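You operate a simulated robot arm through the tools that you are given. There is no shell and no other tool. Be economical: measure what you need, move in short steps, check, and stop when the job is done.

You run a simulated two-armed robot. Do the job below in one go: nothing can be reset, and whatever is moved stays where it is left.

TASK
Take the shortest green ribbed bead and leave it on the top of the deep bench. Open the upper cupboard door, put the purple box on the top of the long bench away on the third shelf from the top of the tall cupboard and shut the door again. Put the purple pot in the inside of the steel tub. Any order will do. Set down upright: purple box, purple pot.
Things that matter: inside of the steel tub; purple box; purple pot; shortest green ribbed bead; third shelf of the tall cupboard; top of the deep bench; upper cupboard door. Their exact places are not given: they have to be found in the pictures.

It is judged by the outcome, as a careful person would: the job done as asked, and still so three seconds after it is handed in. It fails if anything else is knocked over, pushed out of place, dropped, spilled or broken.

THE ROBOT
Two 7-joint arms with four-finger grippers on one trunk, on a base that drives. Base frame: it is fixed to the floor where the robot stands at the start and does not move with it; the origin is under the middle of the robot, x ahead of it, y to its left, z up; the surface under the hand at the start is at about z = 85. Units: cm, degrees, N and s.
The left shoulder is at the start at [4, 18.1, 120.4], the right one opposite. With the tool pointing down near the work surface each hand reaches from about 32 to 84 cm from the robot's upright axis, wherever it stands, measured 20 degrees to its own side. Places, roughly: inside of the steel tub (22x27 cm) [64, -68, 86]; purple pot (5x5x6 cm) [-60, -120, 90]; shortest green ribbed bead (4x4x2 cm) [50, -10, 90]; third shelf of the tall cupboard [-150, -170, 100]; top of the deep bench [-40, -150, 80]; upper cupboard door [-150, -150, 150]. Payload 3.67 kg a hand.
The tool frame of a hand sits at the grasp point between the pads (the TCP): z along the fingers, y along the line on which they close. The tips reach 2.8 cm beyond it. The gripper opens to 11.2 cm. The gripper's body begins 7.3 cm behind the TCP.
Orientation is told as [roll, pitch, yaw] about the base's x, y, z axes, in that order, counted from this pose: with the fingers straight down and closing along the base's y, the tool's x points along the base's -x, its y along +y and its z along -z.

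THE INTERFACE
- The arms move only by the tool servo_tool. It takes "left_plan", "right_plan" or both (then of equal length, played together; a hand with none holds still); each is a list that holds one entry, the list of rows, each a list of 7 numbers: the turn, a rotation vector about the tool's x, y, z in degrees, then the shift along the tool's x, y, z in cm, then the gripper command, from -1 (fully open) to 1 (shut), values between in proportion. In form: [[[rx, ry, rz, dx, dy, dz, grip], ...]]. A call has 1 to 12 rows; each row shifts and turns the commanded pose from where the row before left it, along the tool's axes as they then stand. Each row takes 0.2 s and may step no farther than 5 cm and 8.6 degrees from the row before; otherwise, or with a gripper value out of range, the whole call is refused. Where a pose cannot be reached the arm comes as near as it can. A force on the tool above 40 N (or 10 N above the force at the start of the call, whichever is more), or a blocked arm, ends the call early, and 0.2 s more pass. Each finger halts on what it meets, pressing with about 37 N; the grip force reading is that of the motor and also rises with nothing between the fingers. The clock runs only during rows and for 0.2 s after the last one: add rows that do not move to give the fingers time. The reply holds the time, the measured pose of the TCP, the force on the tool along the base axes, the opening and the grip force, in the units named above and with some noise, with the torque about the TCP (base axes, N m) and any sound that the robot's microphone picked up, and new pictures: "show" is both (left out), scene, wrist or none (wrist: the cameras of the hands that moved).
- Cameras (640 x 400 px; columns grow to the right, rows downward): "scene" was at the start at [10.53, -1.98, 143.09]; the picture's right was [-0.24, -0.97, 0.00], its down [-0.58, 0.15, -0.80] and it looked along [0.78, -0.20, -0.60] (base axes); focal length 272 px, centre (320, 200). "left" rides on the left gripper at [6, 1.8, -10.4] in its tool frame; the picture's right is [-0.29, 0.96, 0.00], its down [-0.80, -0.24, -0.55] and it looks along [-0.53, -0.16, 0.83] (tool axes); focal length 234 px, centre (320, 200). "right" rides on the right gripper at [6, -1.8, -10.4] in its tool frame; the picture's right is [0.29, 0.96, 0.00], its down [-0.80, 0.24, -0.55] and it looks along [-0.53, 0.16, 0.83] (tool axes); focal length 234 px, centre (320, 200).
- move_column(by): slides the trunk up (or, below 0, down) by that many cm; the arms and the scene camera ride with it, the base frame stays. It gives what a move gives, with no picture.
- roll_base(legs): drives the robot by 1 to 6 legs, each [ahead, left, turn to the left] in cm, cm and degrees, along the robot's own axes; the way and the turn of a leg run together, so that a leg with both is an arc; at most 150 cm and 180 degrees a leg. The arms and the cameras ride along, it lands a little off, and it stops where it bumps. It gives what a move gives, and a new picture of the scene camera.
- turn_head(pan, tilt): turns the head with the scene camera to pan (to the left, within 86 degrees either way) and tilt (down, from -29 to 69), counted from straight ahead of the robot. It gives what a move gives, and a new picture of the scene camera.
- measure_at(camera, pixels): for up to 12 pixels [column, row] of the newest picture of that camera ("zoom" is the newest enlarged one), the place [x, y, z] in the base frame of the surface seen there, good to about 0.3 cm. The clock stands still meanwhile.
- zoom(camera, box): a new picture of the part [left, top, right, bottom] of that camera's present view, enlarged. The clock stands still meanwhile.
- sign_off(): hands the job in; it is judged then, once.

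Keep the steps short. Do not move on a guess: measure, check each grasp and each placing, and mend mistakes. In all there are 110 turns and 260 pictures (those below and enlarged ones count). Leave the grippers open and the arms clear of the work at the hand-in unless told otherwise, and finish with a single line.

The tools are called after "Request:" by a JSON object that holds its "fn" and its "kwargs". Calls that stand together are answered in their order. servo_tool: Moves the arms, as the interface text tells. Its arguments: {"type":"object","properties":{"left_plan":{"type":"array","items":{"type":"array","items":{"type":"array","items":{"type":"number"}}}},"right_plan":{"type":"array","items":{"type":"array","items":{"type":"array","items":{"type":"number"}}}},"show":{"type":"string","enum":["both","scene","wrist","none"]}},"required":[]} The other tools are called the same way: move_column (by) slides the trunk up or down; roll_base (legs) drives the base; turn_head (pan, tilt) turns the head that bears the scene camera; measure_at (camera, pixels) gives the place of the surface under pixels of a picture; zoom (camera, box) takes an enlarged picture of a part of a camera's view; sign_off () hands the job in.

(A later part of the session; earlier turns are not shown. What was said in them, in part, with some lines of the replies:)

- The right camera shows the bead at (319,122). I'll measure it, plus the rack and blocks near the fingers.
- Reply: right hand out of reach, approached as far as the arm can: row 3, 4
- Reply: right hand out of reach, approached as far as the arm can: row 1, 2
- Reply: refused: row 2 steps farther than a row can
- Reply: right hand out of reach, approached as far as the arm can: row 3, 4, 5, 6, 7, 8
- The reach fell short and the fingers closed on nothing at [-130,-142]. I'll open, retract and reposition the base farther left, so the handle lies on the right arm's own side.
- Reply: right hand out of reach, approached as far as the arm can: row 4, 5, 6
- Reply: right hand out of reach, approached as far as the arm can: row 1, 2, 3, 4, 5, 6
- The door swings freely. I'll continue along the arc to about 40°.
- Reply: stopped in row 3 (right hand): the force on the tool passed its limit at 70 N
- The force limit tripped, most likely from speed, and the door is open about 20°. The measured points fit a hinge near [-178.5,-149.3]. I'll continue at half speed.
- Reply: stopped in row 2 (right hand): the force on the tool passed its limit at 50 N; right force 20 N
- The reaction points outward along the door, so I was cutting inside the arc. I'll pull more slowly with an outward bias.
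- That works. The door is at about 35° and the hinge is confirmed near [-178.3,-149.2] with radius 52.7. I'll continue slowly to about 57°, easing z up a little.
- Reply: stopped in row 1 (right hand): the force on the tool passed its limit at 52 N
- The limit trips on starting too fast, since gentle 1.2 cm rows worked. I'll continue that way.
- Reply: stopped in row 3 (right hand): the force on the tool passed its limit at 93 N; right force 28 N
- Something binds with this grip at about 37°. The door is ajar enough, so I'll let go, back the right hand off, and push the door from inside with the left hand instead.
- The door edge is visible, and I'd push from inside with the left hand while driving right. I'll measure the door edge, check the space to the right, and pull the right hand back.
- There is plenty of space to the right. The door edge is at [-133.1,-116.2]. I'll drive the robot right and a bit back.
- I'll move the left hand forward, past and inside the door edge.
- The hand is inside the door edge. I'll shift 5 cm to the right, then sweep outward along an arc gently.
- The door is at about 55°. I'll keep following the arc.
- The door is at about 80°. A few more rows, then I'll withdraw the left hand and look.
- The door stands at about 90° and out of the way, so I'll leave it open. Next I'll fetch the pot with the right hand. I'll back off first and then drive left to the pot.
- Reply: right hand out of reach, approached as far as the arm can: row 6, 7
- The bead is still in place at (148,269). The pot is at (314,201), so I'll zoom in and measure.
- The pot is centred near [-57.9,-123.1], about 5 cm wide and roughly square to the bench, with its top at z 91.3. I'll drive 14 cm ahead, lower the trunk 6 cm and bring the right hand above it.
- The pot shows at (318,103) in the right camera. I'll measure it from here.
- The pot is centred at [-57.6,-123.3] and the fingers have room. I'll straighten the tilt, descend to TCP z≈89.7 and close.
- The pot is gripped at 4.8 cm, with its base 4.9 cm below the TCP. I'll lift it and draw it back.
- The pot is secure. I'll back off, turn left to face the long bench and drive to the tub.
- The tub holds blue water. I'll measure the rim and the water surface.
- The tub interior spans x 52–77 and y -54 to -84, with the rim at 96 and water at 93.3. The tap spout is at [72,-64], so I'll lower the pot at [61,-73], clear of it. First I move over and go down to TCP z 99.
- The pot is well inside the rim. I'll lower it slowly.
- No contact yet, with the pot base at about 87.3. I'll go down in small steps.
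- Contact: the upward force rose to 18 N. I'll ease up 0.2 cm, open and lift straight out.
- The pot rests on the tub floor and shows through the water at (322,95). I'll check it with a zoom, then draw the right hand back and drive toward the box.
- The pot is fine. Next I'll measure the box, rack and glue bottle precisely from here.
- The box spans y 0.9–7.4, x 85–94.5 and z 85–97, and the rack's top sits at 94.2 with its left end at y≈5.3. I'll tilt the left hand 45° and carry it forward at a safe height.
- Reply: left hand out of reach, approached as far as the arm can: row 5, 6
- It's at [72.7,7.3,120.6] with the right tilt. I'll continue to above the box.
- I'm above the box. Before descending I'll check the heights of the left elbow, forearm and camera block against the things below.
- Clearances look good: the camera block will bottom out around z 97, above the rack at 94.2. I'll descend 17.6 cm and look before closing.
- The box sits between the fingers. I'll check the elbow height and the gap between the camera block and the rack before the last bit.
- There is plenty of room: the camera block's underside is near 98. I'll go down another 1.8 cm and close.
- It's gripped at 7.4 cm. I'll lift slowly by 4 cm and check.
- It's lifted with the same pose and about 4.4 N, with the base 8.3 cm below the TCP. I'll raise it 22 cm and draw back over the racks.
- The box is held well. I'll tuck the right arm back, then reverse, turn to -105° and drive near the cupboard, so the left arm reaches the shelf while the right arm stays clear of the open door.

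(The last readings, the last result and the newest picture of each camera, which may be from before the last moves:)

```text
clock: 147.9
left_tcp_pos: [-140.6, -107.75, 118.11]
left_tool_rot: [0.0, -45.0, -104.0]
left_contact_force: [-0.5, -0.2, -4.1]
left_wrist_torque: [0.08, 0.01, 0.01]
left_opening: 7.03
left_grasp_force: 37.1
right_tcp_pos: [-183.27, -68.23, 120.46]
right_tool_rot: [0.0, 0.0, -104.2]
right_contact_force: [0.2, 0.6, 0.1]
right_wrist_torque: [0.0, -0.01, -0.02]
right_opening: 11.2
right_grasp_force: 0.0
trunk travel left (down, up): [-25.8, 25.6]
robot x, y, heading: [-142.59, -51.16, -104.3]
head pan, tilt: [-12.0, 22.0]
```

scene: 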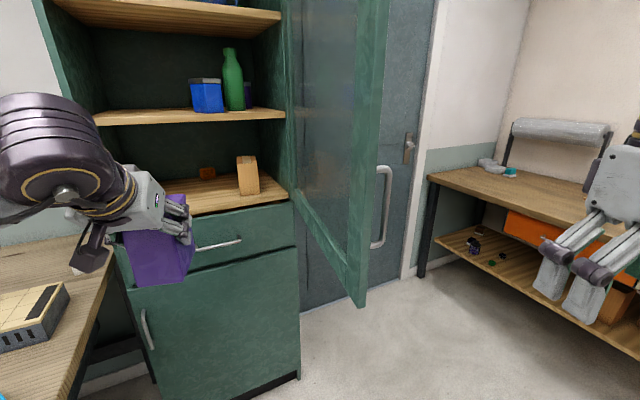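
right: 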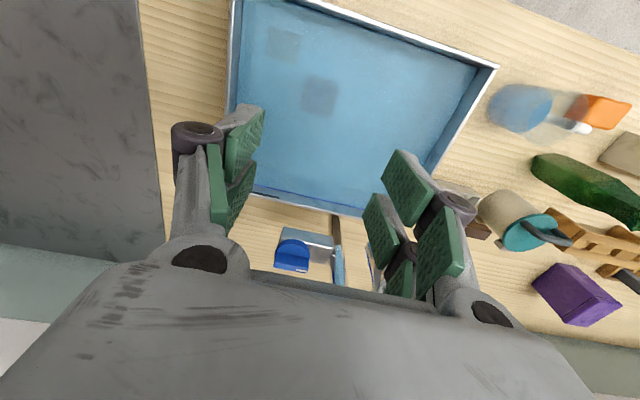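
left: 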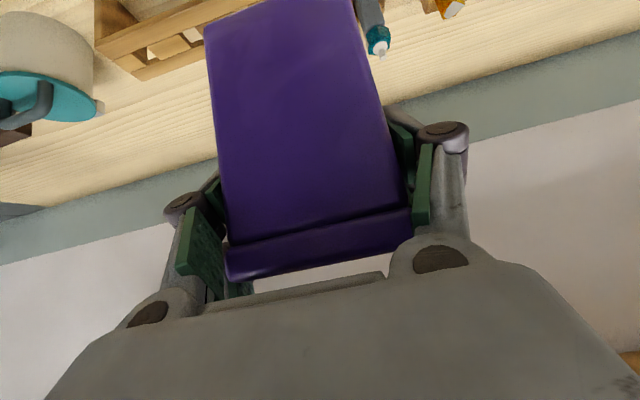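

We're in front of the cupboard and the door is still open. I'll measure the shelf surface, its objects, the door edge and the box.

Request:
{"fn": "measure_at", "kwargs": {"camera": "scene", "pixels": [[225, 195], [205, 172], [243, 190], [258, 192], [290, 196], [190, 210], [365, 300], [200, 122], [165, 240], [130, 245], [165, 275], [125, 232]]}}

Request:
{"fn": "zoom", "kwargs": {"camera": "left", "box": [0, 0, 640, 400]}}

Request:
{"fn": "zoom", "kwargs": {"camera": "scene", "box": [60, 140, 320, 300]}}

```text
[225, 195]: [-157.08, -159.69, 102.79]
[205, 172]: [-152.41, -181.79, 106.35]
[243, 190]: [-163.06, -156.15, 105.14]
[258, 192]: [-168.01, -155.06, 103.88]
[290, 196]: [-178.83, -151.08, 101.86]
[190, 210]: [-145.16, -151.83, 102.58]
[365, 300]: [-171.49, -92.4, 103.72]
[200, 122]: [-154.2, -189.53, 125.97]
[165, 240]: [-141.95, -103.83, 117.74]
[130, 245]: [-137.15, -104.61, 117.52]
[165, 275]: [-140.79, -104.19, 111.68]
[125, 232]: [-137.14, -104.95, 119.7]
```

```text
1.00 times, centred on (320, 200) of left (not enlarged: the box is as wide or as high as the picture)
```

zoom: 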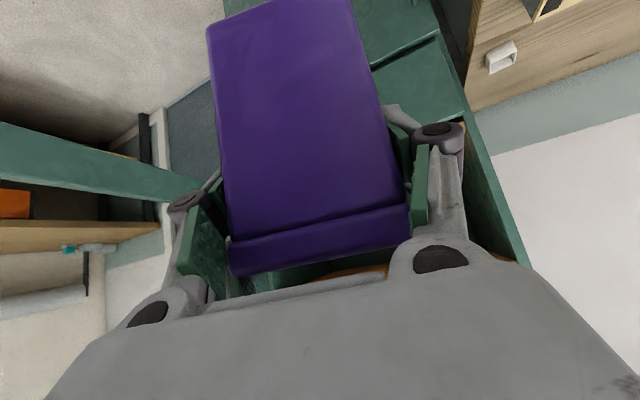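

```text
2.46 times, centred on (190, 220) of scene
```

zoom: 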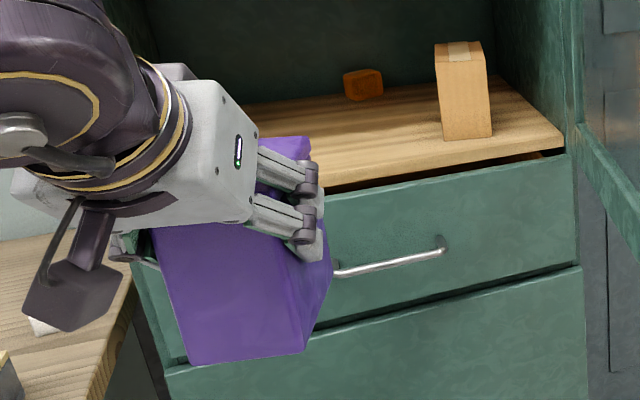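

The box is steady. The door edge is at about [-171.5,-92.4], so I'll tuck the right hand farther back, lower the left hand 4.5 cm, and then drive in.

Request:
{"fn": "servo_tool", "kwargs": {"right_plan": [[[0, 0, 0, 3.5, -1.4, 0, -1], [0, 0, 0, 3.5, -1.4, 0, -1], [0, 0, 0, 3.5, -1.4, 0, -1], [0, 0, 0, 3.5, -1.4, 0, -1], [0, 0, 0, 3.5, -1.4, 0, -1], [0, 0, 0, 0, 0, 0, -1]]], "left_plan": [[[0, 0, 0, 1.6, 0, 1.6, 1], [0, 0, 0, 1.6, 0, 1.6, 1], [0, 0, 0, 0, 0, 0, 1], [0, 0, 0, 0, 0, 0, 1], [0, 0, 0, 0, 0, 0, 1], [0, 0, 0, 0, 0, 0, 1]]], "show": "none"}}

```text
clock: 149.3
left_tcp_pos: [-140.72, -107.64, 113.44]
left_tool_rot: [-0.1, -45.0, -104.1]
left_contact_force: [-0.4, 0.7, -3.6]
left_wrist_torque: [0.02, -0.02, -0.03]
left_opening: 7.03
left_grasp_force: 36.7
right_tcp_pos: [-185.85, -52.16, 119.99]
right_tool_rot: [0.0, 0.0, -104.4]
right_contact_force: [-0.2, -0.7, 0.2]
right_wrist_torque: [0.01, 0.01, -0.04]
right_opening: 11.2
right_grasp_force: 0.0
right hand out of reach, approached as far as the arm can: row 5
trunk travel left (down, up): [-25.8, 25.6]
robot x, y, heading: [-142.62, -50.82, -104.2]
head pan, tilt: [-12.0, 22.0]
```

Request:
{"fn": "roll_base", "kwargs": {"legs": [[25, 10, 0]]}}

Request:
{"fn": "turn_head", "kwargs": {"pan": -8, "tilt": 28}}

```text
clock: 151.3
left_tcp_pos: [-137.62, -134.6, 113.53]
left_tool_rot: [-0.1, -45.1, -104.2]
left_contact_force: [-0.1, -1.1, -3.6]
left_wrist_torque: [0.07, 0.02, -0.02]
left_opening: 6.99
left_grasp_force: 37.3
right_tcp_pos: [-182.46, -79.12, 120.02]
right_tool_rot: [0.1, -0.1, -104.4]
right_contact_force: [0.1, 0.4, 0.6]
right_wrist_torque: [0.03, 0.05, 0.02]
right_opening: 11.19
right_grasp_force: 0.0
trunk travel left (down, up): [-25.8, 25.6]
robot x, y, heading: [-139.24, -78.0, -104.0]
head pan, tilt: [-12.0, 22.0]
```

scene: 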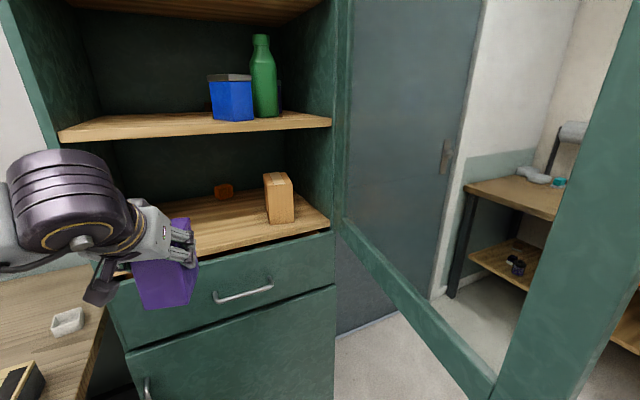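

```text
clock: 151.9
left_tcp_pos: [-137.55, -134.66, 113.46]
left_tool_rot: [-0.1, -45.0, -104.2]
left_contact_force: [1.0, -0.5, -3.1]
left_wrist_torque: [0.0, -0.03, 0.02]
left_opening: 7.02
left_grasp_force: 36.8
right_tcp_pos: [-182.57, -79.07, 120.07]
right_tool_rot: [0.0, 0.1, -104.3]
right_contact_force: [0.0, 0.3, 0.0]
right_wrist_torque: [0.03, -0.01, 0.03]
right_opening: 11.2
right_grasp_force: 0.0
trunk travel left (down, up): [-25.8, 25.6]
robot x, y, heading: [-139.57, -78.32, -104.2]
head pan, tilt: [-8.0, 28.0]
```

scene: 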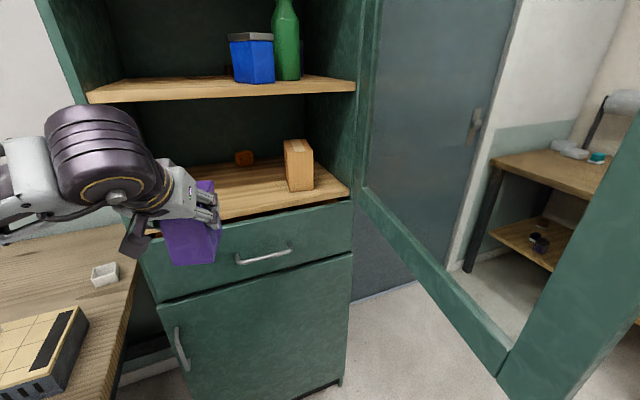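

I'll check how high the wrist joint stands relative to the upper shelf's front edge.

Request:
{"fn": "measure_at", "kwargs": {"camera": "scene", "pixels": [[100, 108], [135, 120], [155, 165], [180, 168], [110, 193], [150, 98], [250, 97], [210, 185], [190, 262], [218, 262], [135, 240]]}}

```text
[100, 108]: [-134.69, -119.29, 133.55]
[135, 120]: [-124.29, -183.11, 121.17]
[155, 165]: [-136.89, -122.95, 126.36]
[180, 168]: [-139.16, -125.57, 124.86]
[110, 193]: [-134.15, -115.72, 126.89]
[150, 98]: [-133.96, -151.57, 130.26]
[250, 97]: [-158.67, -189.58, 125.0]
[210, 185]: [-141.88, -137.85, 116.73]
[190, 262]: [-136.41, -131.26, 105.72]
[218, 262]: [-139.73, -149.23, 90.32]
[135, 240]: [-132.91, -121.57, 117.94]
```

There is about 5 cm of clearance. I'll push the box in 23.4 cm at this height, with its base about 2.4 cm above the shelf.

Request:
{"fn": "servo_tool", "kwargs": {"left_plan": [[[0, 0, 0, -2, 0.07, 2, 1], [0, 0, 0, -3.1, 0.07, 3.1, 1], [0, 0, 0, -3.1, 0.07, 3.1, 1], [0, 0, 0, -3.1, 0.07, 3.1, 1], [0, 0, 0, -3.1, 0.07, 3.1, 1], [0, 0, 0, -2.1, 0, 2.1, 1], [0, 0, 0, 0, 0, 0, 1]]]}}

```text
clock: 153.5
left_tcp_pos: [-142.82, -157.13, 113.81]
left_tool_rot: [-0.1, -45.2, -104.2]
left_contact_force: [0.1, 0.2, -4.1]
left_wrist_torque: [0.07, -0.03, -0.01]
left_opening: 6.99
left_grasp_force: 37.1
right_tcp_pos: [-182.45, -79.06, 120.11]
right_tool_rot: [0.0, -0.1, -104.4]
right_contact_force: [0.0, -0.4, -0.4]
right_wrist_torque: [-0.02, 0.01, 0.02]
right_opening: 11.21
right_grasp_force: 0.0
trunk travel left (down, up): [-25.8, 25.6]
robot x, y, heading: [-139.15, -78.12, -104.0]
head pan, tilt: [-8.0, 28.0]
```

scene: 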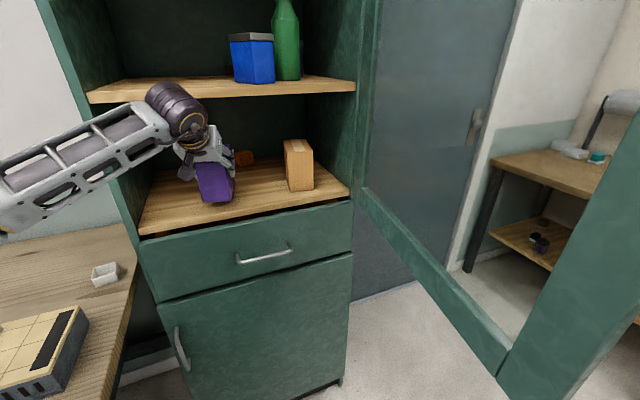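
left: 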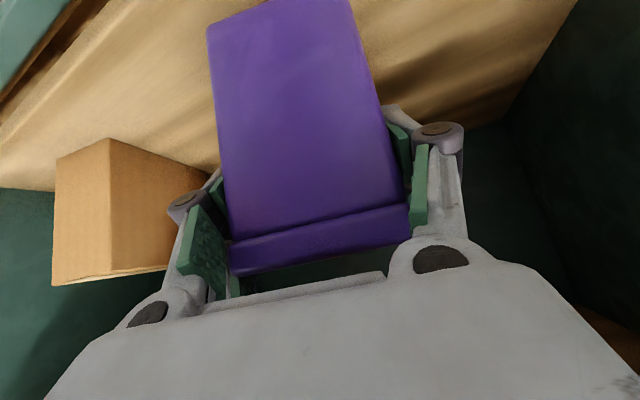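

The box is inside, with the cardboard box well to its right. I'll move 1.5 cm deeper and lower to just above the shelf.

Request:
{"fn": "servo_tool", "kwargs": {"left_plan": [[[0, 0, 0, -1.06, 0, 1.06, 1], [0, 0, 0, 0.7, 0, 0.7, 1], [0, 0, 0, 0.7, 0, 0.7, 1], [0, 0, 0, 0.2, 0, 0.2, 1], [0, 0, 0, 0, 0, 0, 1]]]}}

```text
clock: 154.7
left_tcp_pos: [-143.21, -158.52, 111.66]
left_tool_rot: [-0.1, -45.4, -104.2]
left_contact_force: [1.8, -3.8, 15.0]
left_wrist_torque: [0.23, -0.86, -0.23]
left_opening: 7.03
left_grasp_force: 37.4
right_tcp_pos: [-182.37, -78.96, 119.96]
right_tool_rot: [-0.1, 0.0, -104.3]
right_contact_force: [0.2, -0.2, 0.3]
right_wrist_torque: [0.02, 0.05, -0.01]
right_opening: 11.21
right_grasp_force: 0.1
trunk travel left (down, up): [-25.8, 25.6]
robot x, y, heading: [-139.38, -78.0, -104.2]
head pan, tilt: [-8.0, 28.0]
```

scene: 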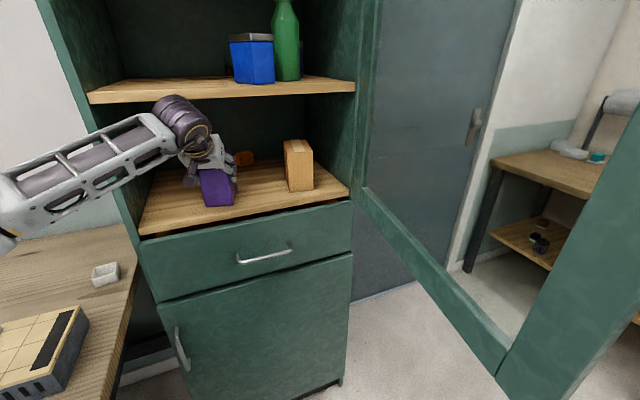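
left: 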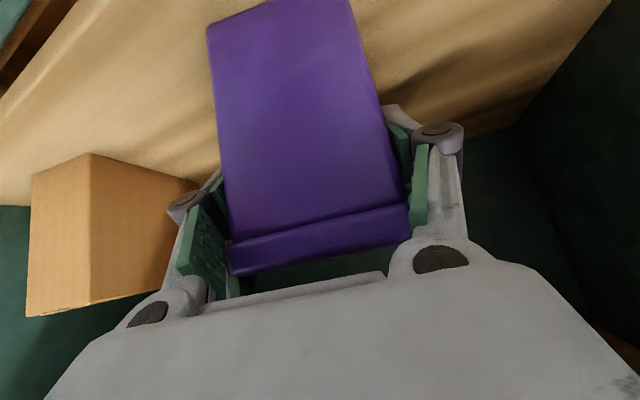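

There is contact at 15 N upward. I'll zoom in to check that the box sits flat and fully on the shelf before opening.

Request:
{"fn": "zoom", "kwargs": {"camera": "scene", "box": [150, 130, 310, 240]}}

Request:
{"fn": "measure_at", "kwargs": {"camera": "zoom", "pixels": [[230, 290], [325, 280], [255, 345], [360, 325], [215, 200], [300, 190]]}}

```text
3.64 times, centred on (230, 185) of scene
```

zoom: 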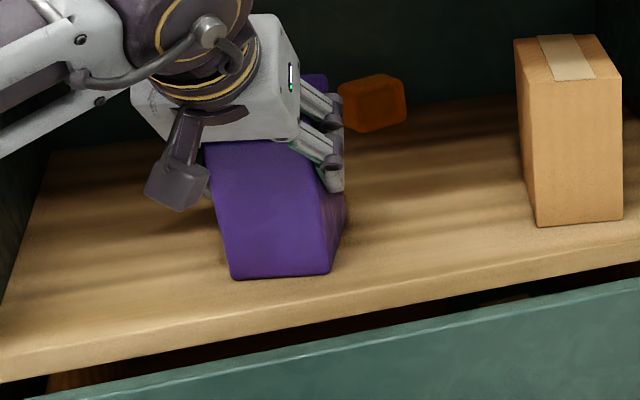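

```text
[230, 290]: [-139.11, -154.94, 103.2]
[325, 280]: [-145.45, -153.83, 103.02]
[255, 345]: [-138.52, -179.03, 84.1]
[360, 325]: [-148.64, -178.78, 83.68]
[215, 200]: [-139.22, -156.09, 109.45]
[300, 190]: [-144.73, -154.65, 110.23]
```

Contact is on the near-left bottom corner and the tilt is slight. The box lies 2–3 cm inside the shelf edge. I'll relax to remove the push, then open slowly so it settles.

Request:
{"fn": "servo_tool", "kwargs": {"left_plan": [[[0, 0, 0, 0, 0, 0, 0.25], [0, 0, 0, 0, 0, 0, 0.1], [0, 0, 0, 0, 0, 0, -0.3], [0, 0, 0, 0, 0, 0, -0.7], [0, 0, 0, 0, 0, 0, -1], [0, 0, 0, 0, 0, 0, -1], [0, 0, 0, 0, 0, 0, -1]]]}}

Request:
{"fn": "zoom", "kwargs": {"camera": "scene", "box": [150, 130, 310, 240]}}

```text
clock: 156.3
left_tcp_pos: [-143.28, -158.69, 111.22]
left_tool_rot: [-0.1, -45.0, -104.2]
left_contact_force: [0.5, 0.8, 0.0]
left_wrist_torque: [0.0, 0.03, 0.02]
left_opening: 11.18
left_grasp_force: 0.1
right_tcp_pos: [-182.56, -78.95, 120.08]
right_tool_rot: [0.0, -0.1, -104.4]
right_contact_force: [-1.2, -0.9, -0.5]
right_wrist_torque: [-0.01, -0.01, 0.01]
right_opening: 11.21
right_grasp_force: 0.1
trunk travel left (down, up): [-25.8, 25.6]
robot x, y, heading: [-139.67, -78.13, -104.1]
head pan, tilt: [-8.0, 28.0]
```

scene: 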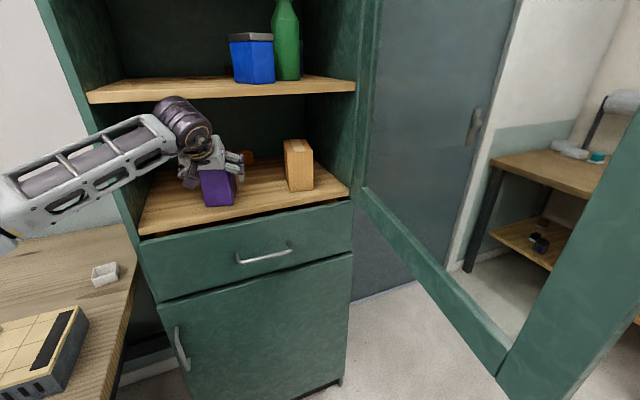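
left: 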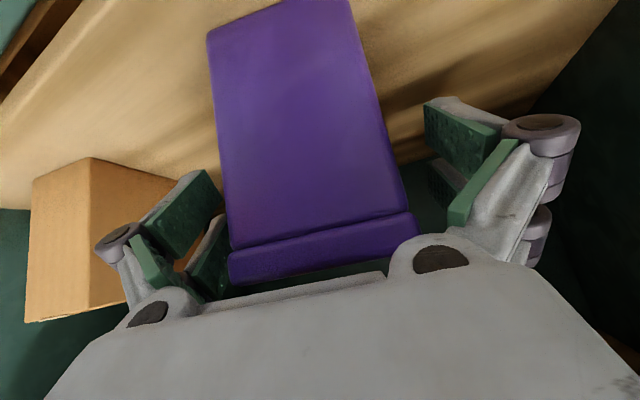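

```text
3.64 times, centred on (230, 185) of scene
```

zoom: 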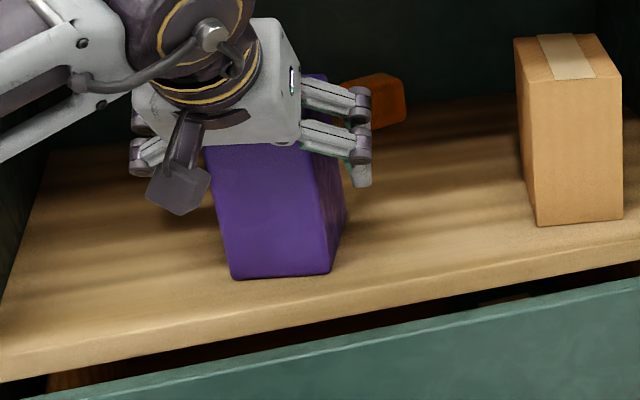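

The box stands free on the shelf. I'll withdraw the left hand backward and out.

Request:
{"fn": "servo_tool", "kwargs": {"left_plan": [[[0, 0, 0, 0, 0, -2, -1], [0, 0, 0, 0.7, 0, -2.8, -1], [0, 0, 0, 1.5, 0, -3, -1], [0, 0, 0, 2.5, 0, -3, -1], [0, 0, 0, 3, 0, -3, -1], [0, 0, 0, 3.2, 0, -3.2, -1], [0, 0, 0, 3.2, 0, -3.2, -1], [0, 0, 0, 3.2, 0, -3.2, -1], [0, 0, 0, 3.2, 0, -3.2, -1], [0, 0, 0, 3.2, 0, -3.2, -1], [0, 0, 0, 0, 0, 0, -1]]], "show": "scene"}}

Request:
{"fn": "zoom", "kwargs": {"camera": "scene", "box": [130, 110, 350, 250]}}

```text
clock: 158.7
left_tcp_pos: [-134.38, -122.23, 115.74]
left_tool_rot: [0.1, -44.9, -104.2]
left_contact_force: [-0.6, 0.1, -0.6]
left_wrist_torque: [0.02, -0.01, 0.01]
left_opening: 11.17
left_grasp_force: 0.0
left hand out of reach, approached as far as the arm can: row 10
right_tcp_pos: [-182.49, -79.09, 120.08]
right_tool_rot: [0.1, -0.1, -104.4]
right_contact_force: [1.0, -0.2, -0.5]
right_wrist_torque: [0.03, -0.01, 0.05]
right_opening: 11.22
right_grasp_force: 0.1
trunk travel left (down, up): [-25.8, 25.6]
robot x, y, heading: [-139.28, -78.2, -104.2]
head pan, tilt: [-8.0, 28.0]
```

scene: 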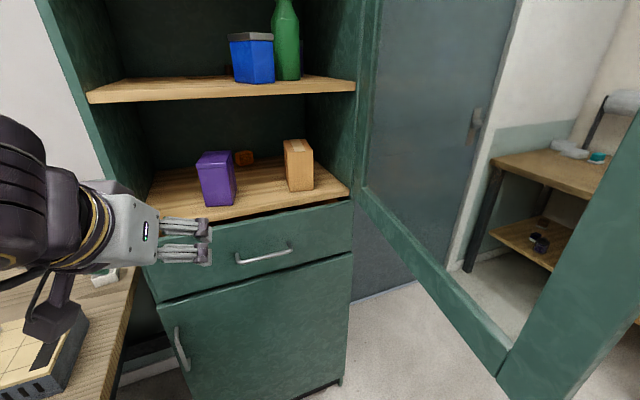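

```text
2.86 times, centred on (240, 180) of scene
```

zoom: 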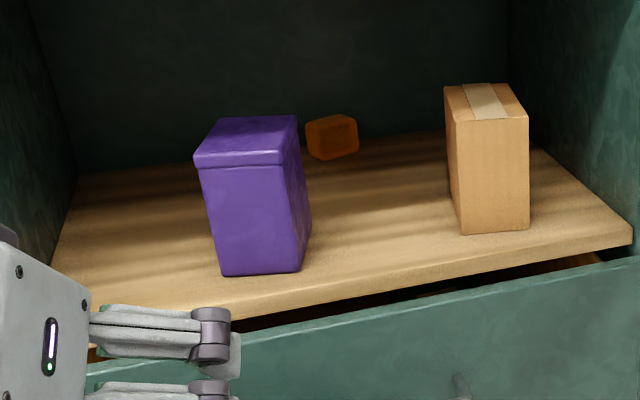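

The box stands upright on the third shelf. To close the door I'll back away, square up, raise the trunk so the hand works above the handle, and push the door's outer face with the right hand.

Request:
{"fn": "roll_base", "kwargs": {"legs": [[-30, -18, 0], [0, 0, 14.2]]}}

Request:
{"fn": "move_column", "kwargs": {"by": 20}}

Request:
{"fn": "turn_head", "kwargs": {"pan": -20, "tilt": 25}}

```text
clock: 161.9
left_tcp_pos: [-133.03, -86.58, 115.82]
left_tool_rot: [0.0, -44.9, -89.8]
left_contact_force: [0.2, 0.3, -0.5]
left_wrist_torque: [0.02, -0.04, 0.0]
left_opening: 11.19
left_grasp_force: 0.1
right_tcp_pos: [-190.53, -56.75, 120.18]
right_tool_rot: [0.0, 0.0, -89.9]
right_contact_force: [1.2, 0.3, -0.2]
right_wrist_torque: [0.0, -0.02, -0.01]
right_opening: 11.22
right_grasp_force: 0.1
trunk travel left (down, up): [-25.8, 25.6]
robot x, y, heading: [-149.12, -45.14, -89.6]
head pan, tilt: [-8.0, 28.0]
```

scene: 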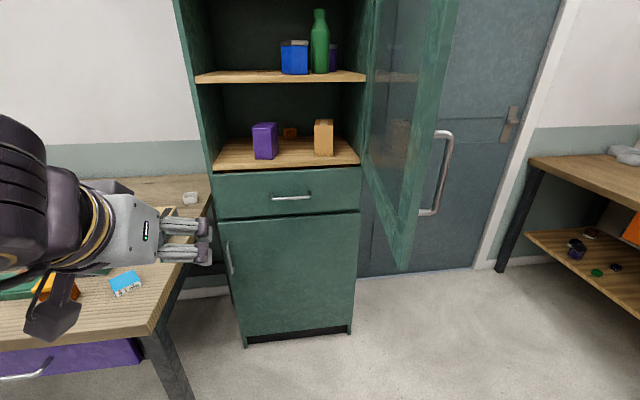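

```text
clock: 164.1
left_tcp_pos: [-132.97, -86.56, 135.8]
left_tool_rot: [0.0, -44.9, -89.8]
left_contact_force: [-0.6, 0.9, 0.7]
left_wrist_torque: [0.02, 0.01, 0.0]
left_opening: 11.16
left_grasp_force: 0.1
right_tcp_pos: [-190.5, -56.76, 140.05]
right_tool_rot: [0.0, -0.1, -89.9]
right_contact_force: [-0.2, -0.1, -0.4]
right_wrist_torque: [-0.03, -0.01, 0.01]
right_opening: 11.19
right_grasp_force: 0.0
trunk travel left (down, up): [-45.8, 5.6]
robot x, y, heading: [-148.91, -44.9, -89.5]
head pan, tilt: [-8.0, 28.0]
```

```text
clock: 164.8
left_tcp_pos: [-133.09, -86.43, 135.81]
left_tool_rot: [-0.1, -45.0, -89.8]
left_contact_force: [0.0, -0.2, -0.2]
left_wrist_torque: [-0.01, -0.03, 0.01]
left_opening: 11.2
left_grasp_force: 0.0
right_tcp_pos: [-190.5, -56.7, 140.08]
right_tool_rot: [-0.1, 0.1, -89.9]
right_contact_force: [0.2, -0.3, -0.4]
right_wrist_torque: [-0.01, -0.01, 0.01]
right_opening: 11.22
right_grasp_force: 0.1
trunk travel left (down, up): [-45.8, 5.6]
robot x, y, heading: [-149.04, -45.06, -89.7]
head pan, tilt: [-20.0, 25.0]
```

scene: 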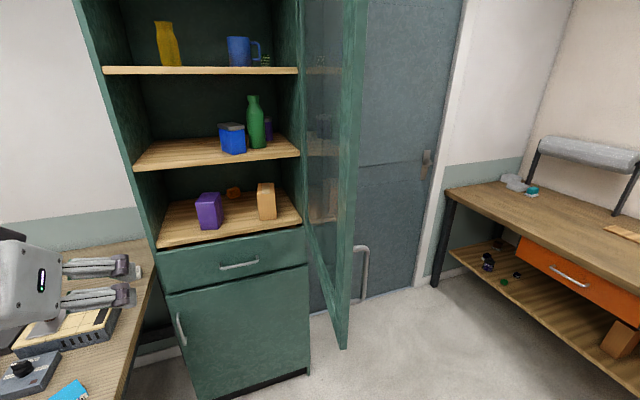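

The right hand is at [-190,-57,140], above handle height. I'll close its fingers and move forward alongside the door's outer face.

Request:
{"fn": "servo_tool", "kwargs": {"right_plan": [[[0, 0, 0, -4.8, 0, 0, 1], [0, 0, 0, -4.8, 0, 0, 1], [0, 0, 0, -4.8, 0, 0, 1], [0, 0, 0, -4.8, 0, 0, 1], [0, 0, 0, -4.8, 0, 0, 1], [0, 0, 0, -4.8, 0, 0, 1], [0, 0, 0, -4.8, 0, 0, 1], [0, 0, 0, -4.8, 0, 0, 1], [0, 0, 0, -4.6, 0, 0, 1], [0, 0, 0, 0, 0, 0, 1]]], "show": "scene"}}

```text
clock: 167.0
left_tcp_pos: [-133.28, -87.07, 135.61]
left_tool_rot: [0.1, -44.6, -89.8]
left_contact_force: [-0.9, -1.2, -0.8]
left_wrist_torque: [0.06, -0.02, 0.01]
left_opening: 11.19
left_grasp_force: 0.0
right_tcp_pos: [-190.54, -100.33, 139.56]
right_tool_rot: [0.1, 0.2, -89.9]
right_contact_force: [0.1, -0.5, -0.9]
right_wrist_torque: [0.1, -0.01, 0.02]
right_opening: 0.0
right_grasp_force: 35.7
trunk travel left (down, up): [-45.8, 5.6]
robot x, y, heading: [-149.09, -44.98, -89.9]
head pan, tilt: [-20.0, 25.0]
```

scene: 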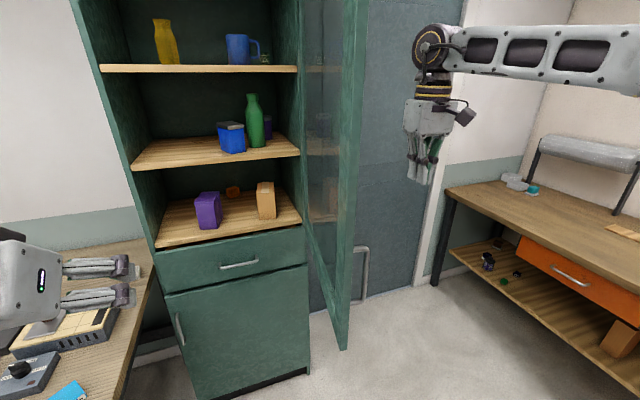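

I'll sweep gently to the left against the door's outer face.

Request:
{"fn": "servo_tool", "kwargs": {"right_plan": [[[0, 0, 0, 0, 1.5, 0, 1], [0, 0, 0, 0, 1.8, 0, 1], [0, 0, 0, 0, 1.8, 0, 1], [0, 0, 0, 0, 1.7, 0, 1], [0, 0, 0, 0, 1.5, 0, 1], [0, 0, 0, 0, 1.5, 0, 1], [0, 0, 0, 0, 1.5, 0, 1], [0, 0, 0, 0, 1.6, 0, 1], [0, 0, 0, -0.1, 1.7, 0, 1], [0, 0, 0, -0.15, 1.7, 0, 1], [0, 0, 0, -0.2, 1.7, 0, 1], [0, 0, 0, -0.27, 1.7, 0, 1]]], "show": "scene"}}

```text
clock: 169.6
left_tcp_pos: [-133.01, -86.59, 135.8]
left_tool_rot: [0.0, -44.9, -89.8]
left_contact_force: [-0.3, -0.4, -0.4]
left_wrist_torque: [0.02, 0.01, -0.02]
left_opening: 11.19
left_grasp_force: 0.0
right_tcp_pos: [-170.58, -100.5, 139.87]
right_tool_rot: [0.0, -0.1, -89.9]
right_contact_force: [0.4, 0.1, -0.2]
right_wrist_torque: [0.03, -0.02, 0.01]
right_opening: 0.02
right_grasp_force: 35.8
trunk travel left (down, up): [-45.8, 5.6]
robot x, y, heading: [-149.08, -45.28, -89.9]
head pan, tilt: [-20.0, 25.0]
```

scene: 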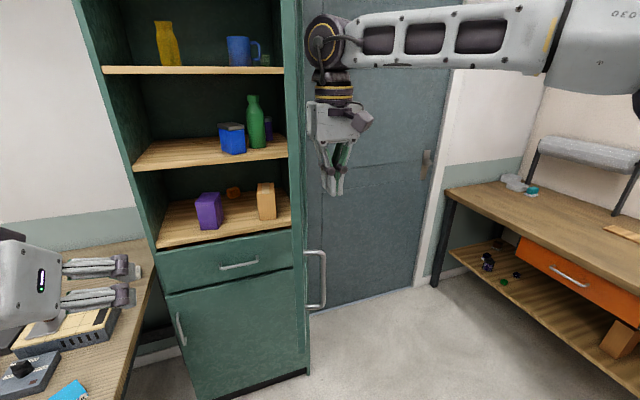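

The door follows at about 75°. I'll continue along the arc.

Request:
{"fn": "servo_tool", "kwargs": {"right_plan": [[[0, 0, 0, -0.38, 2.17, 0, 1], [0, 0, 0, -0.5, 2.14, 0, 1], [0, 0, 0, -0.57, 2.12, 0, 1], [0, 0, 0, -0.68, 2.09, 0, 1], [0, 0, 0, -0.77, 2.06, 0, 1], [0, 0, 0, -0.86, 2.03, 0, 1], [0, 0, 0, -0.96, 1.98, 0, 1], [0, 0, 0, -1.03, 1.94, 0, 1], [0, 0, 0, -1.13, 1.89, 0, 1], [0, 0, 0, -1.21, 1.83, 0, 1], [0, 0, 0, -1.29, 1.78, 0, 1], [0, 0, 0, -1.38, 1.71, 0, 1]]], "show": "scene"}}

```text
clock: 172.2
left_tcp_pos: [-133.02, -86.48, 135.9]
left_tool_rot: [0.1, -44.9, -89.8]
left_contact_force: [-1.0, 0.2, 0.4]
left_wrist_torque: [-0.02, -0.03, -0.01]
left_opening: 11.19
left_grasp_force: 0.1
right_tcp_pos: [-163.37, -102.21, 139.91]
right_tool_rot: [0.1, 0.0, -89.9]
right_contact_force: [-0.7, 1.0, -0.3]
right_wrist_torque: [-0.01, 0.06, 0.01]
right_opening: 0.02
right_grasp_force: 35.2
right hand out of reach, approached as far as the arm can: row 4, 5, 6, 7, 8, 9, 10, 11, 12
trunk travel left (down, up): [-45.8, 5.6]
robot x, y, heading: [-149.35, -44.64, -89.5]
head pan, tilt: [-20.0, 25.0]
```

scene: 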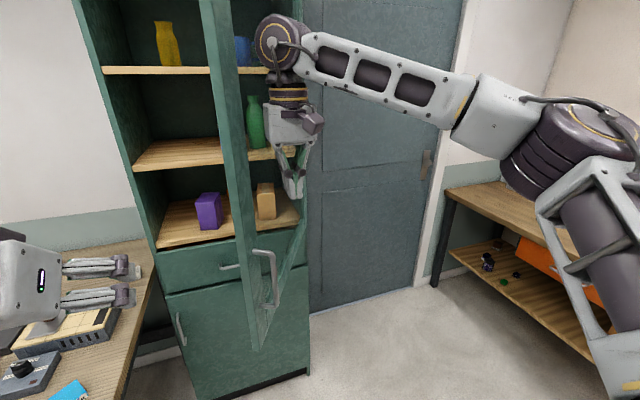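

The right arm ran out of reach and the door is at about 50°. I'll retract the right hand and finish with the left: fingers closed, moved to the door's outer stile, then pushing along the arc.

Request:
{"fn": "servo_tool", "kwargs": {"right_plan": [[[0, 0, 0, 4.3, -0.5, 0, 1], [0, 0, 0, 4.3, -1.5, 0, 1], [0, 0, 0, 4.3, -2.4, 0, 1], [0, 0, 0, 4.2, -2.5, 0, 1], [0, 0, 0, 4, -2.8, 0, 1], [0, 0, 0, 4, -2.8, 0, 1], [0, 0, 0, 3, -2.8, 0, 1], [0, 0, 0, 0, 0, 0, 1]]], "left_plan": [[[0, 0, 0, 0, -2, 0, 0], [0, 0, 0, 0, -2, 0, 1], [0, 0, 0, 0, -2, 0, 1], [0, 0, 0, 0, -2, 0, 1], [0, 0, 0, 0, -2, 0, 1], [0, 0, 0, 0, -2, 0, 1], [0, 0, 0, 0, -1, 0, 1], [0, 0, 0, 0, 0, 0, 1]]], "show": "none"}}

Request:
{"fn": "turn_head", "kwargs": {"pan": 0, "tilt": 22}}

```text
clock: 174.0
left_tcp_pos: [-146.07, -86.57, 135.81]
left_tool_rot: [-0.2, -44.9, -89.6]
left_contact_force: [0.2, -0.5, 0.3]
left_wrist_torque: [0.01, 0.02, -0.02]
left_opening: 0.0
left_grasp_force: 35.6
right_tcp_pos: [-178.77, -74.28, 140.1]
right_tool_rot: [-0.2, -0.1, -89.8]
right_contact_force: [0.8, -0.7, 0.1]
right_wrist_torque: [0.0, 0.02, -0.03]
right_opening: 0.02
right_grasp_force: 35.9
trunk travel left (down, up): [-45.8, 5.6]
robot x, y, heading: [-149.24, -45.11, -89.6]
head pan, tilt: [-20.0, 25.0]
```

```text
clock: 174.8
left_tcp_pos: [-145.94, -86.66, 135.83]
left_tool_rot: [0.0, -44.8, -89.7]
left_contact_force: [-0.9, -0.9, 0.4]
left_wrist_torque: [0.01, 0.01, 0.0]
left_opening: 0.0
left_grasp_force: 35.2
right_tcp_pos: [-178.9, -74.17, 140.01]
right_tool_rot: [0.1, 0.1, -89.8]
right_contact_force: [0.2, -0.8, -0.6]
right_wrist_torque: [0.0, -0.01, 0.01]
right_opening: 0.0
right_grasp_force: 35.8
trunk travel left (down, up): [-45.8, 5.6]
robot x, y, heading: [-148.89, -44.98, -89.6]
head pan, tilt: [0.0, 22.0]
```

scene: 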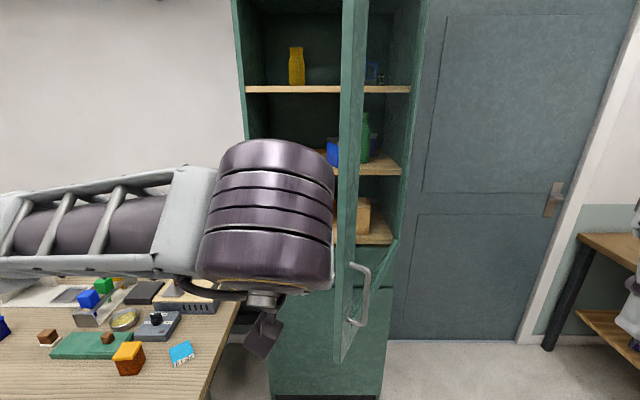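

I'll measure the door edge position now.

Request:
{"fn": "measure_at", "kwargs": {"camera": "scene", "pixels": [[340, 340], [347, 200], [355, 200], [352, 130], [364, 290]]}}

```text
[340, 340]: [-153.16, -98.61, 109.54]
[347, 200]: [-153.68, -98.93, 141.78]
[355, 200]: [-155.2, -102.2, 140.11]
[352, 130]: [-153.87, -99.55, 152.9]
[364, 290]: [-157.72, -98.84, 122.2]
```

The edge is at [-153.2,-98.6], so the door is at about 63°. The left hand goes round to the outer side: 17 cm to the right, then 14 cm forward.

Request:
{"fn": "servo_tool", "kwargs": {"left_plan": [[[0, 0, 0, 0, -4.3, 0, 1], [0, 0, 0, 0, -4.3, 0, 1], [0, 0, 0, 0, -4.3, 0, 1], [0, 0, 0, 0, -4.3, 0, 1], [0, 0, 0, -3.3, 0, 3.3, 1], [0, 0, 0, -3.3, 0, 3.3, 1], [0, 0, 0, -3.3, 0, 3.3, 1], [0, 0, 0, 0, 0, 0, 1]]], "show": "scene"}}

```text
clock: 176.7
left_tcp_pos: [-163.12, -100.68, 135.78]
left_tool_rot: [0.0, -45.0, -89.8]
left_contact_force: [-0.2, 0.5, -0.2]
left_wrist_torque: [0.01, 0.03, 0.01]
left_opening: 0.0
left_grasp_force: 35.5
right_tcp_pos: [-178.82, -74.31, 140.0]
right_tool_rot: [0.0, 0.1, -89.9]
right_contact_force: [0.1, -0.3, 0.2]
right_wrist_torque: [0.04, 0.03, 0.02]
right_opening: 0.01
right_grasp_force: 36.0
trunk travel left (down, up): [-45.8, 5.6]
robot x, y, heading: [-148.97, -44.82, -89.6]
head pan, tilt: [0.0, 22.0]
```

scene: 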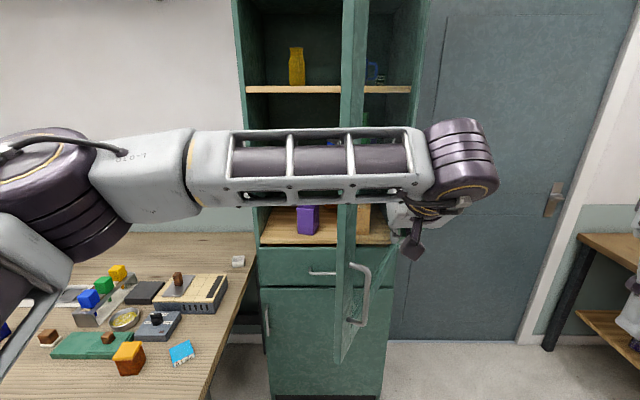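

Next I'll sweep along the arc to push the door closed.

Request:
{"fn": "servo_tool", "kwargs": {"left_plan": [[[0, 0, 0, -0.51, 2.08, 0.51, 1], [0, 0, 0, -0.57, 2.05, 0.57, 1], [0, 0, 0, -0.64, 2.01, 0.64, 1], [0, 0, 0, -0.69, 1.97, 0.69, 1], [0, 0, 0, -0.76, 1.92, 0.76, 1], [0, 0, 0, -0.81, 1.88, 0.81, 1], [0, 0, 0, -0.87, 1.82, 0.87, 1], [0, 0, 0, -0.93, 1.77, 0.93, 1], [0, 0, 0, -0.98, 1.71, 0.98, 1], [0, 0, 0, -1.03, 1.65, 1.03, 1], [0, 0, 0, -1.08, 1.58, 1.08, 1], [0, 0, 0, -1.13, 1.51, 1.13, 1]]], "show": "scene"}}

```text
clock: 179.2
left_tcp_pos: [-141.16, -114.72, 135.58]
left_tool_rot: [-0.1, -44.9, -89.7]
left_contact_force: [-0.2, 0.2, 0.4]
left_wrist_torque: [0.0, 0.01, -0.04]
left_opening: 0.0
left_grasp_force: 36.0
right_tcp_pos: [-178.89, -74.34, 140.12]
right_tool_rot: [0.0, 0.1, -89.9]
right_contact_force: [0.2, -0.3, -0.3]
right_wrist_torque: [0.0, 0.0, -0.01]
right_opening: 0.02
right_grasp_force: 36.0
trunk travel left (down, up): [-45.8, 5.6]
robot x, y, heading: [-149.37, -44.83, -89.6]
head pan, tilt: [0.0, 22.0]
```

scene: 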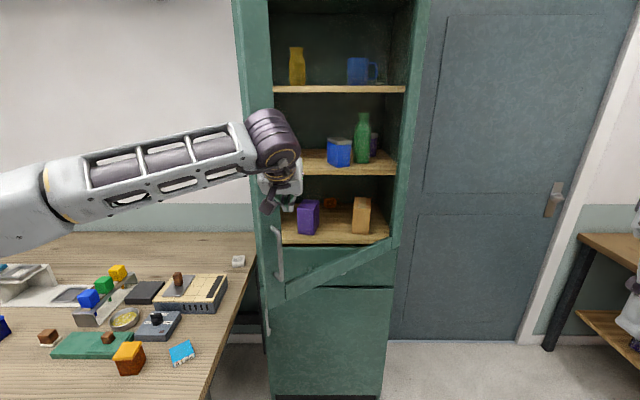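

The door is at about 28°. I'll bring the base 12 cm ahead and 10 cm left so the hand follows the stile.

Request:
{"fn": "roll_base", "kwargs": {"legs": [[12, 10, 0]]}}

```text
clock: 180.7
left_tcp_pos: [-131.48, -126.27, 135.82]
left_tool_rot: [0.1, -45.1, -89.7]
left_contact_force: [-0.4, -0.1, 0.4]
left_wrist_torque: [-0.03, -0.02, 0.07]
left_opening: 0.0
left_grasp_force: 35.8
right_tcp_pos: [-169.09, -85.78, 140.05]
right_tool_rot: [0.0, -0.1, -89.7]
right_contact_force: [-0.5, -0.1, 0.3]
right_wrist_torque: [-0.06, -0.04, 0.03]
right_opening: 0.0
right_grasp_force: 35.7
trunk travel left (down, up): [-45.8, 5.6]
robot x, y, heading: [-139.26, -56.82, -89.3]
head pan, tilt: [0.0, 22.0]
```

scene: 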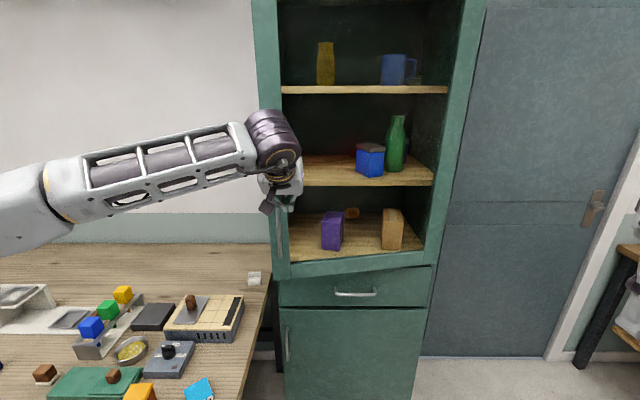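

The door is nearly shut. I'll drive 8 cm more, then push gently by arm on the stile at x≈-128.

Request:
{"fn": "roll_base", "kwargs": {"legs": [[9, 0, 0]]}}

Request:
{"fn": "servo_tool", "kwargs": {"left_plan": [[[0, 0, 0, -0.7, 1.5, 0.7, 1], [0, 0, 0, -0.7, 1.5, 0.7, 1], [0, 0, 0, -0.9, 0.5, 0.9, 1], [0, 0, 0, -0.9, 0, 0.9, 1], [0, 0, 0, -0.7, 0, 0.7, 1], [0, 0, 0, -0.7, 0, 0.7, 1], [0, 0, 0, -0.7, 0, 0.7, 1], [0, 0, 0, -0.5, 0, 0.5, 1], [0, 0, 0, -0.5, 0, 0.5, 1], [0, 0, 0, 0, 0, 0, 1]]], "show": "scene"}}

```text
clock: 181.8
left_tcp_pos: [-131.15, -134.87, 135.88]
left_tool_rot: [0.1, -45.3, -89.6]
left_contact_force: [-0.3, 0.5, -0.4]
left_wrist_torque: [-0.05, 0.0, 0.03]
left_opening: 0.0
left_grasp_force: 35.7
right_tcp_pos: [-168.76, -94.56, 140.16]
right_tool_rot: [0.0, -0.2, -89.6]
right_contact_force: [-1.0, -0.3, 0.1]
right_wrist_torque: [-0.02, -0.03, 0.01]
right_opening: 0.01
right_grasp_force: 35.3
trunk travel left (down, up): [-45.8, 5.6]
robot x, y, heading: [-139.34, -65.85, -89.7]
head pan, tilt: [0.0, 22.0]
```

scene: 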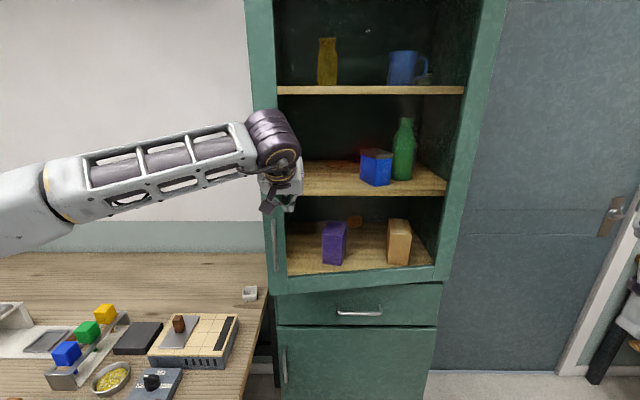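

```text
clock: 184.0
left_tcp_pos: [-127.6, -144.21, 135.78]
left_tool_rot: [-0.1, -45.0, -89.6]
left_contact_force: [0.4, -0.2, 0.3]
left_wrist_torque: [0.03, -0.01, -0.02]
left_opening: 0.0
left_grasp_force: 36.1
right_tcp_pos: [-168.73, -95.07, 140.07]
right_tool_rot: [0.0, 0.0, -89.8]
right_contact_force: [-0.4, -0.5, 0.2]
right_wrist_torque: [0.0, -0.04, -0.01]
right_opening: 0.0
right_grasp_force: 34.9
trunk travel left (down, up): [-45.8, 5.6]
robot x, y, heading: [-139.31, -65.51, -89.4]
head pan, tilt: [0.0, 22.0]
```

scene: 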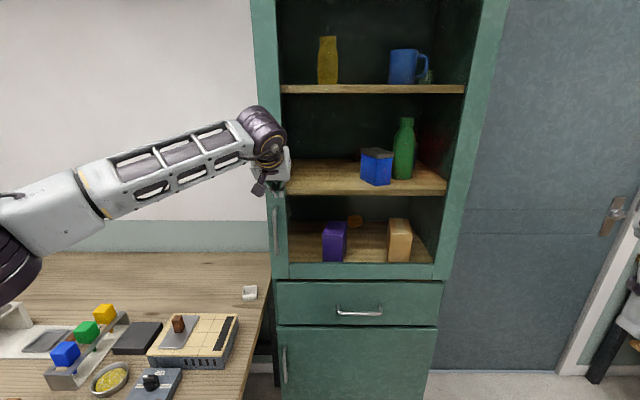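

It looks about shut. I'll press on in small steps until there is a firm reaction.

Request:
{"fn": "servo_tool", "kwargs": {"left_plan": [[[0, 0, 0, -0.35, 0, 0.35, 1], [0, 0, 0, -0.35, 0, 0.35, 1], [0, 0, 0, -0.35, 0, 0.35, 1], [0, 0, 0, -0.35, 0, 0.35, 1], [0, 0, 0, -0.35, 0, 0.35, 1], [0, 0, 0, -0.35, 0, 0.35, 1], [0, 0, 0, -0.2, 0, 0.2, 1], [0, 0, 0, 0, 0, 0, 1]]], "show": "none"}}

Request:
{"fn": "measure_at", "kwargs": {"camera": "scene", "pixels": [[280, 260], [440, 260], [266, 60], [480, 60], [275, 235], [360, 270], [285, 275]]}}

```text
clock: 185.3
left_tcp_pos: [-127.49, -145.78, 135.77]
left_tool_rot: [-0.1, -44.6, -89.7]
left_contact_force: [3.6, 25.7, 4.4]
left_wrist_torque: [-0.13, -0.16, 0.17]
left_opening: 0.59
left_grasp_force: 35.7
right_tcp_pos: [-168.58, -94.44, 140.19]
right_tool_rot: [0.0, -0.3, -89.6]
right_contact_force: [-0.2, 0.1, -0.1]
right_wrist_torque: [0.04, 0.01, -0.02]
right_opening: 0.0
right_grasp_force: 35.9
trunk travel left (down, up): [-45.8, 5.6]
robot x, y, heading: [-139.17, -65.55, -89.4]
head pan, tilt: [0.0, 22.0]
stopped in row 6 (left hand): the force on the tool passed its limit at 45 N (the readings are from after the stop); the commanded pose is now the measured one
```

```text
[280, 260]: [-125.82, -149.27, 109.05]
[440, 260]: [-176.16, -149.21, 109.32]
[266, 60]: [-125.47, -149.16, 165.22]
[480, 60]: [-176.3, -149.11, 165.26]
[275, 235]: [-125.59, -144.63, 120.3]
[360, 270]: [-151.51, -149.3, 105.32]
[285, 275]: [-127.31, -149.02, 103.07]
```

The door face is at y≈-149.2 on both sides, the same as at the start, so it's shut. I'll retract, open both grippers and back away.

Request:
{"fn": "servo_tool", "kwargs": {"left_plan": [[[0, 0, 0, 1, 0, -1, 1], [0, 0, 0, 2.5, 0, -2.5, 1], [0, 0, 0, 3, 0, -3, 1], [0, 0, 0, 3, 0, -3, 0], [0, 0, 0, 3, 0, -3, -1], [0, 0, 0, 0, 0, 0, -1], [0, 0, 0, 0, 0, 0, -1]]], "right_plan": [[[0, 0, 0, 0, 0, 0, 1], [0, 0, 0, 0, 0, 0, 1], [0, 0, 0, 0, 0, 0, 0], [0, 0, 0, 0, 0, 0, -1], [0, 0, 0, 0, 0, 0, -1], [0, 0, 0, 0, 0, 0, -1], [0, 0, 0, 0, 0, 0, -1]]], "show": "none"}}

Request:
{"fn": "roll_base", "kwargs": {"legs": [[-35, 0, 0], [0, 60, 0]]}}

Request:
{"fn": "turn_head", "kwargs": {"pan": -30, "tilt": 15}}

Request:
{"fn": "turn_head", "kwargs": {"pan": 20, "tilt": 28}}

```text
clock: 186.9
left_tcp_pos: [-127.58, -129.04, 135.39]
left_tool_rot: [0.2, -44.4, -89.8]
left_contact_force: [0.4, 0.3, 0.9]
left_wrist_torque: [0.02, 0.0, -0.01]
left_opening: 11.17
left_grasp_force: 0.1
right_tcp_pos: [-168.71, -95.09, 139.97]
right_tool_rot: [0.1, 0.1, -89.7]
right_contact_force: [0.1, -0.6, 0.3]
right_wrist_torque: [0.03, -0.01, -0.01]
right_opening: 11.18
right_grasp_force: 0.1
trunk travel left (down, up): [-45.8, 5.6]
robot x, y, heading: [-139.15, -66.21, -89.4]
head pan, tilt: [0.0, 22.0]
```

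```text
clock: 192.2
left_tcp_pos: [-69.02, -93.64, 135.47]
left_tool_rot: [0.1, -44.3, -89.9]
left_contact_force: [0.1, -0.1, -0.6]
left_wrist_torque: [0.01, -0.02, 0.01]
left_opening: 11.22
left_grasp_force: 0.1
right_tcp_pos: [-110.08, -59.53, 140.01]
right_tool_rot: [0.1, 0.0, -90.0]
right_contact_force: [0.8, 0.2, 0.0]
right_wrist_torque: [-0.03, -0.02, 0.01]
right_opening: 11.2
right_grasp_force: 0.0
trunk travel left (down, up): [-45.8, 5.6]
robot x, y, heading: [-80.22, -30.39, -90.0]
head pan, tilt: [0.0, 22.0]
```

scene: 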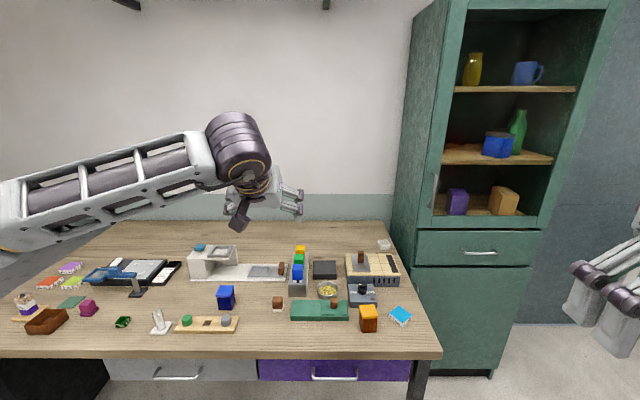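

```text
clock: 193.2
left_tcp_pos: [-68.96, -93.61, 135.59]
left_tool_rot: [0.1, -44.4, -90.0]
left_contact_force: [1.1, 0.1, 0.2]
left_wrist_torque: [0.03, 0.0, -0.02]
left_opening: 11.21
left_grasp_force: 0.1
right_tcp_pos: [-109.81, -59.49, 140.15]
right_tool_rot: [0.0, 0.0, -89.9]
right_contact_force: [0.0, -0.2, -0.4]
right_wrist_torque: [0.0, -0.04, 0.01]
right_opening: 11.19
right_grasp_force: 0.2
trunk travel left (down, up): [-45.8, 5.6]
robot x, y, heading: [-80.18, -30.41, -89.5]
head pan, tilt: [-30.0, 15.0]
```

scene: 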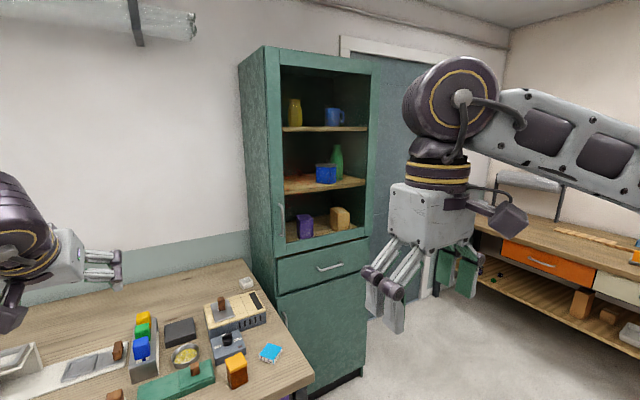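

```text
clock: 194.4
left_tcp_pos: [-68.83, -93.65, 135.51]
left_tool_rot: [0.1, -44.4, -90.0]
left_contact_force: [0.4, 0.9, -0.7]
left_wrist_torque: [-0.01, 0.04, 0.01]
left_opening: 11.2
left_grasp_force: 0.1
right_tcp_pos: [-109.89, -59.46, 140.05]
right_tool_rot: [0.0, 0.0, -89.9]
right_contact_force: [0.5, 0.0, -0.3]
right_wrist_torque: [0.05, -0.01, -0.01]
right_opening: 11.23
right_grasp_force: 0.1
trunk travel left (down, up): [-45.8, 5.6]
robot x, y, heading: [-79.65, -30.37, -89.5]
head pan, tilt: [20.0, 28.0]
```

scene: 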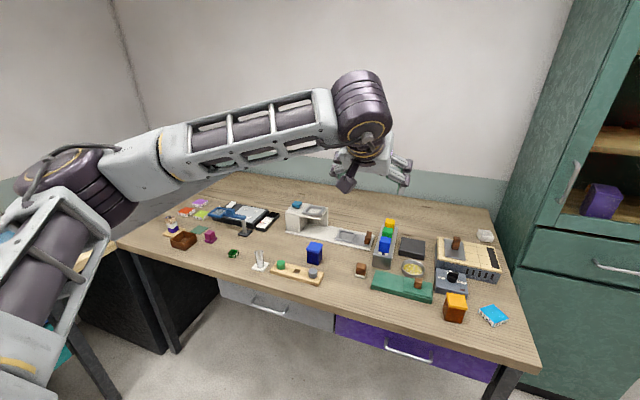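

One last check that the door stayed shut after release, and that the bead is in place.

Request:
{"fn": "measure_at", "kwargs": {"camera": "scene", "pixels": [[570, 215], [576, 170], [234, 253]]}}

Request:
{"fn": "zoom", "kwargs": {"camera": "scene", "box": [160, 200, 340, 300]}}

```text
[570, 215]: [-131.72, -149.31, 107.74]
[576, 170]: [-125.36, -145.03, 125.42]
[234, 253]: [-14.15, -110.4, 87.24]
```

```text
3.56 times, centred on (250, 250) of scene
```

zoom: 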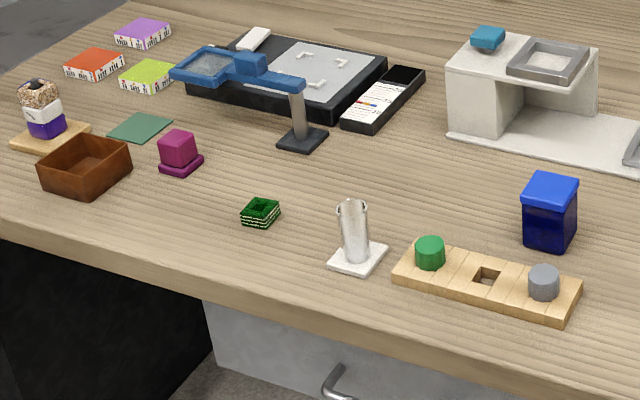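

The door is shut, the box stands on the third shelf, the bead lies on the deep bench and the pot is in the tub. The grippers are open and the arms are clear, so I'm handing in.

Request:
{"fn": "sign_off", "kwargs": {}}

```text
The job is handed in.
```

The green bead is on the deep bench, the purple box is upright on the tall cupboard's third shelf with the door shut, and the purple pot is on the floor of the steel tub, under the water.
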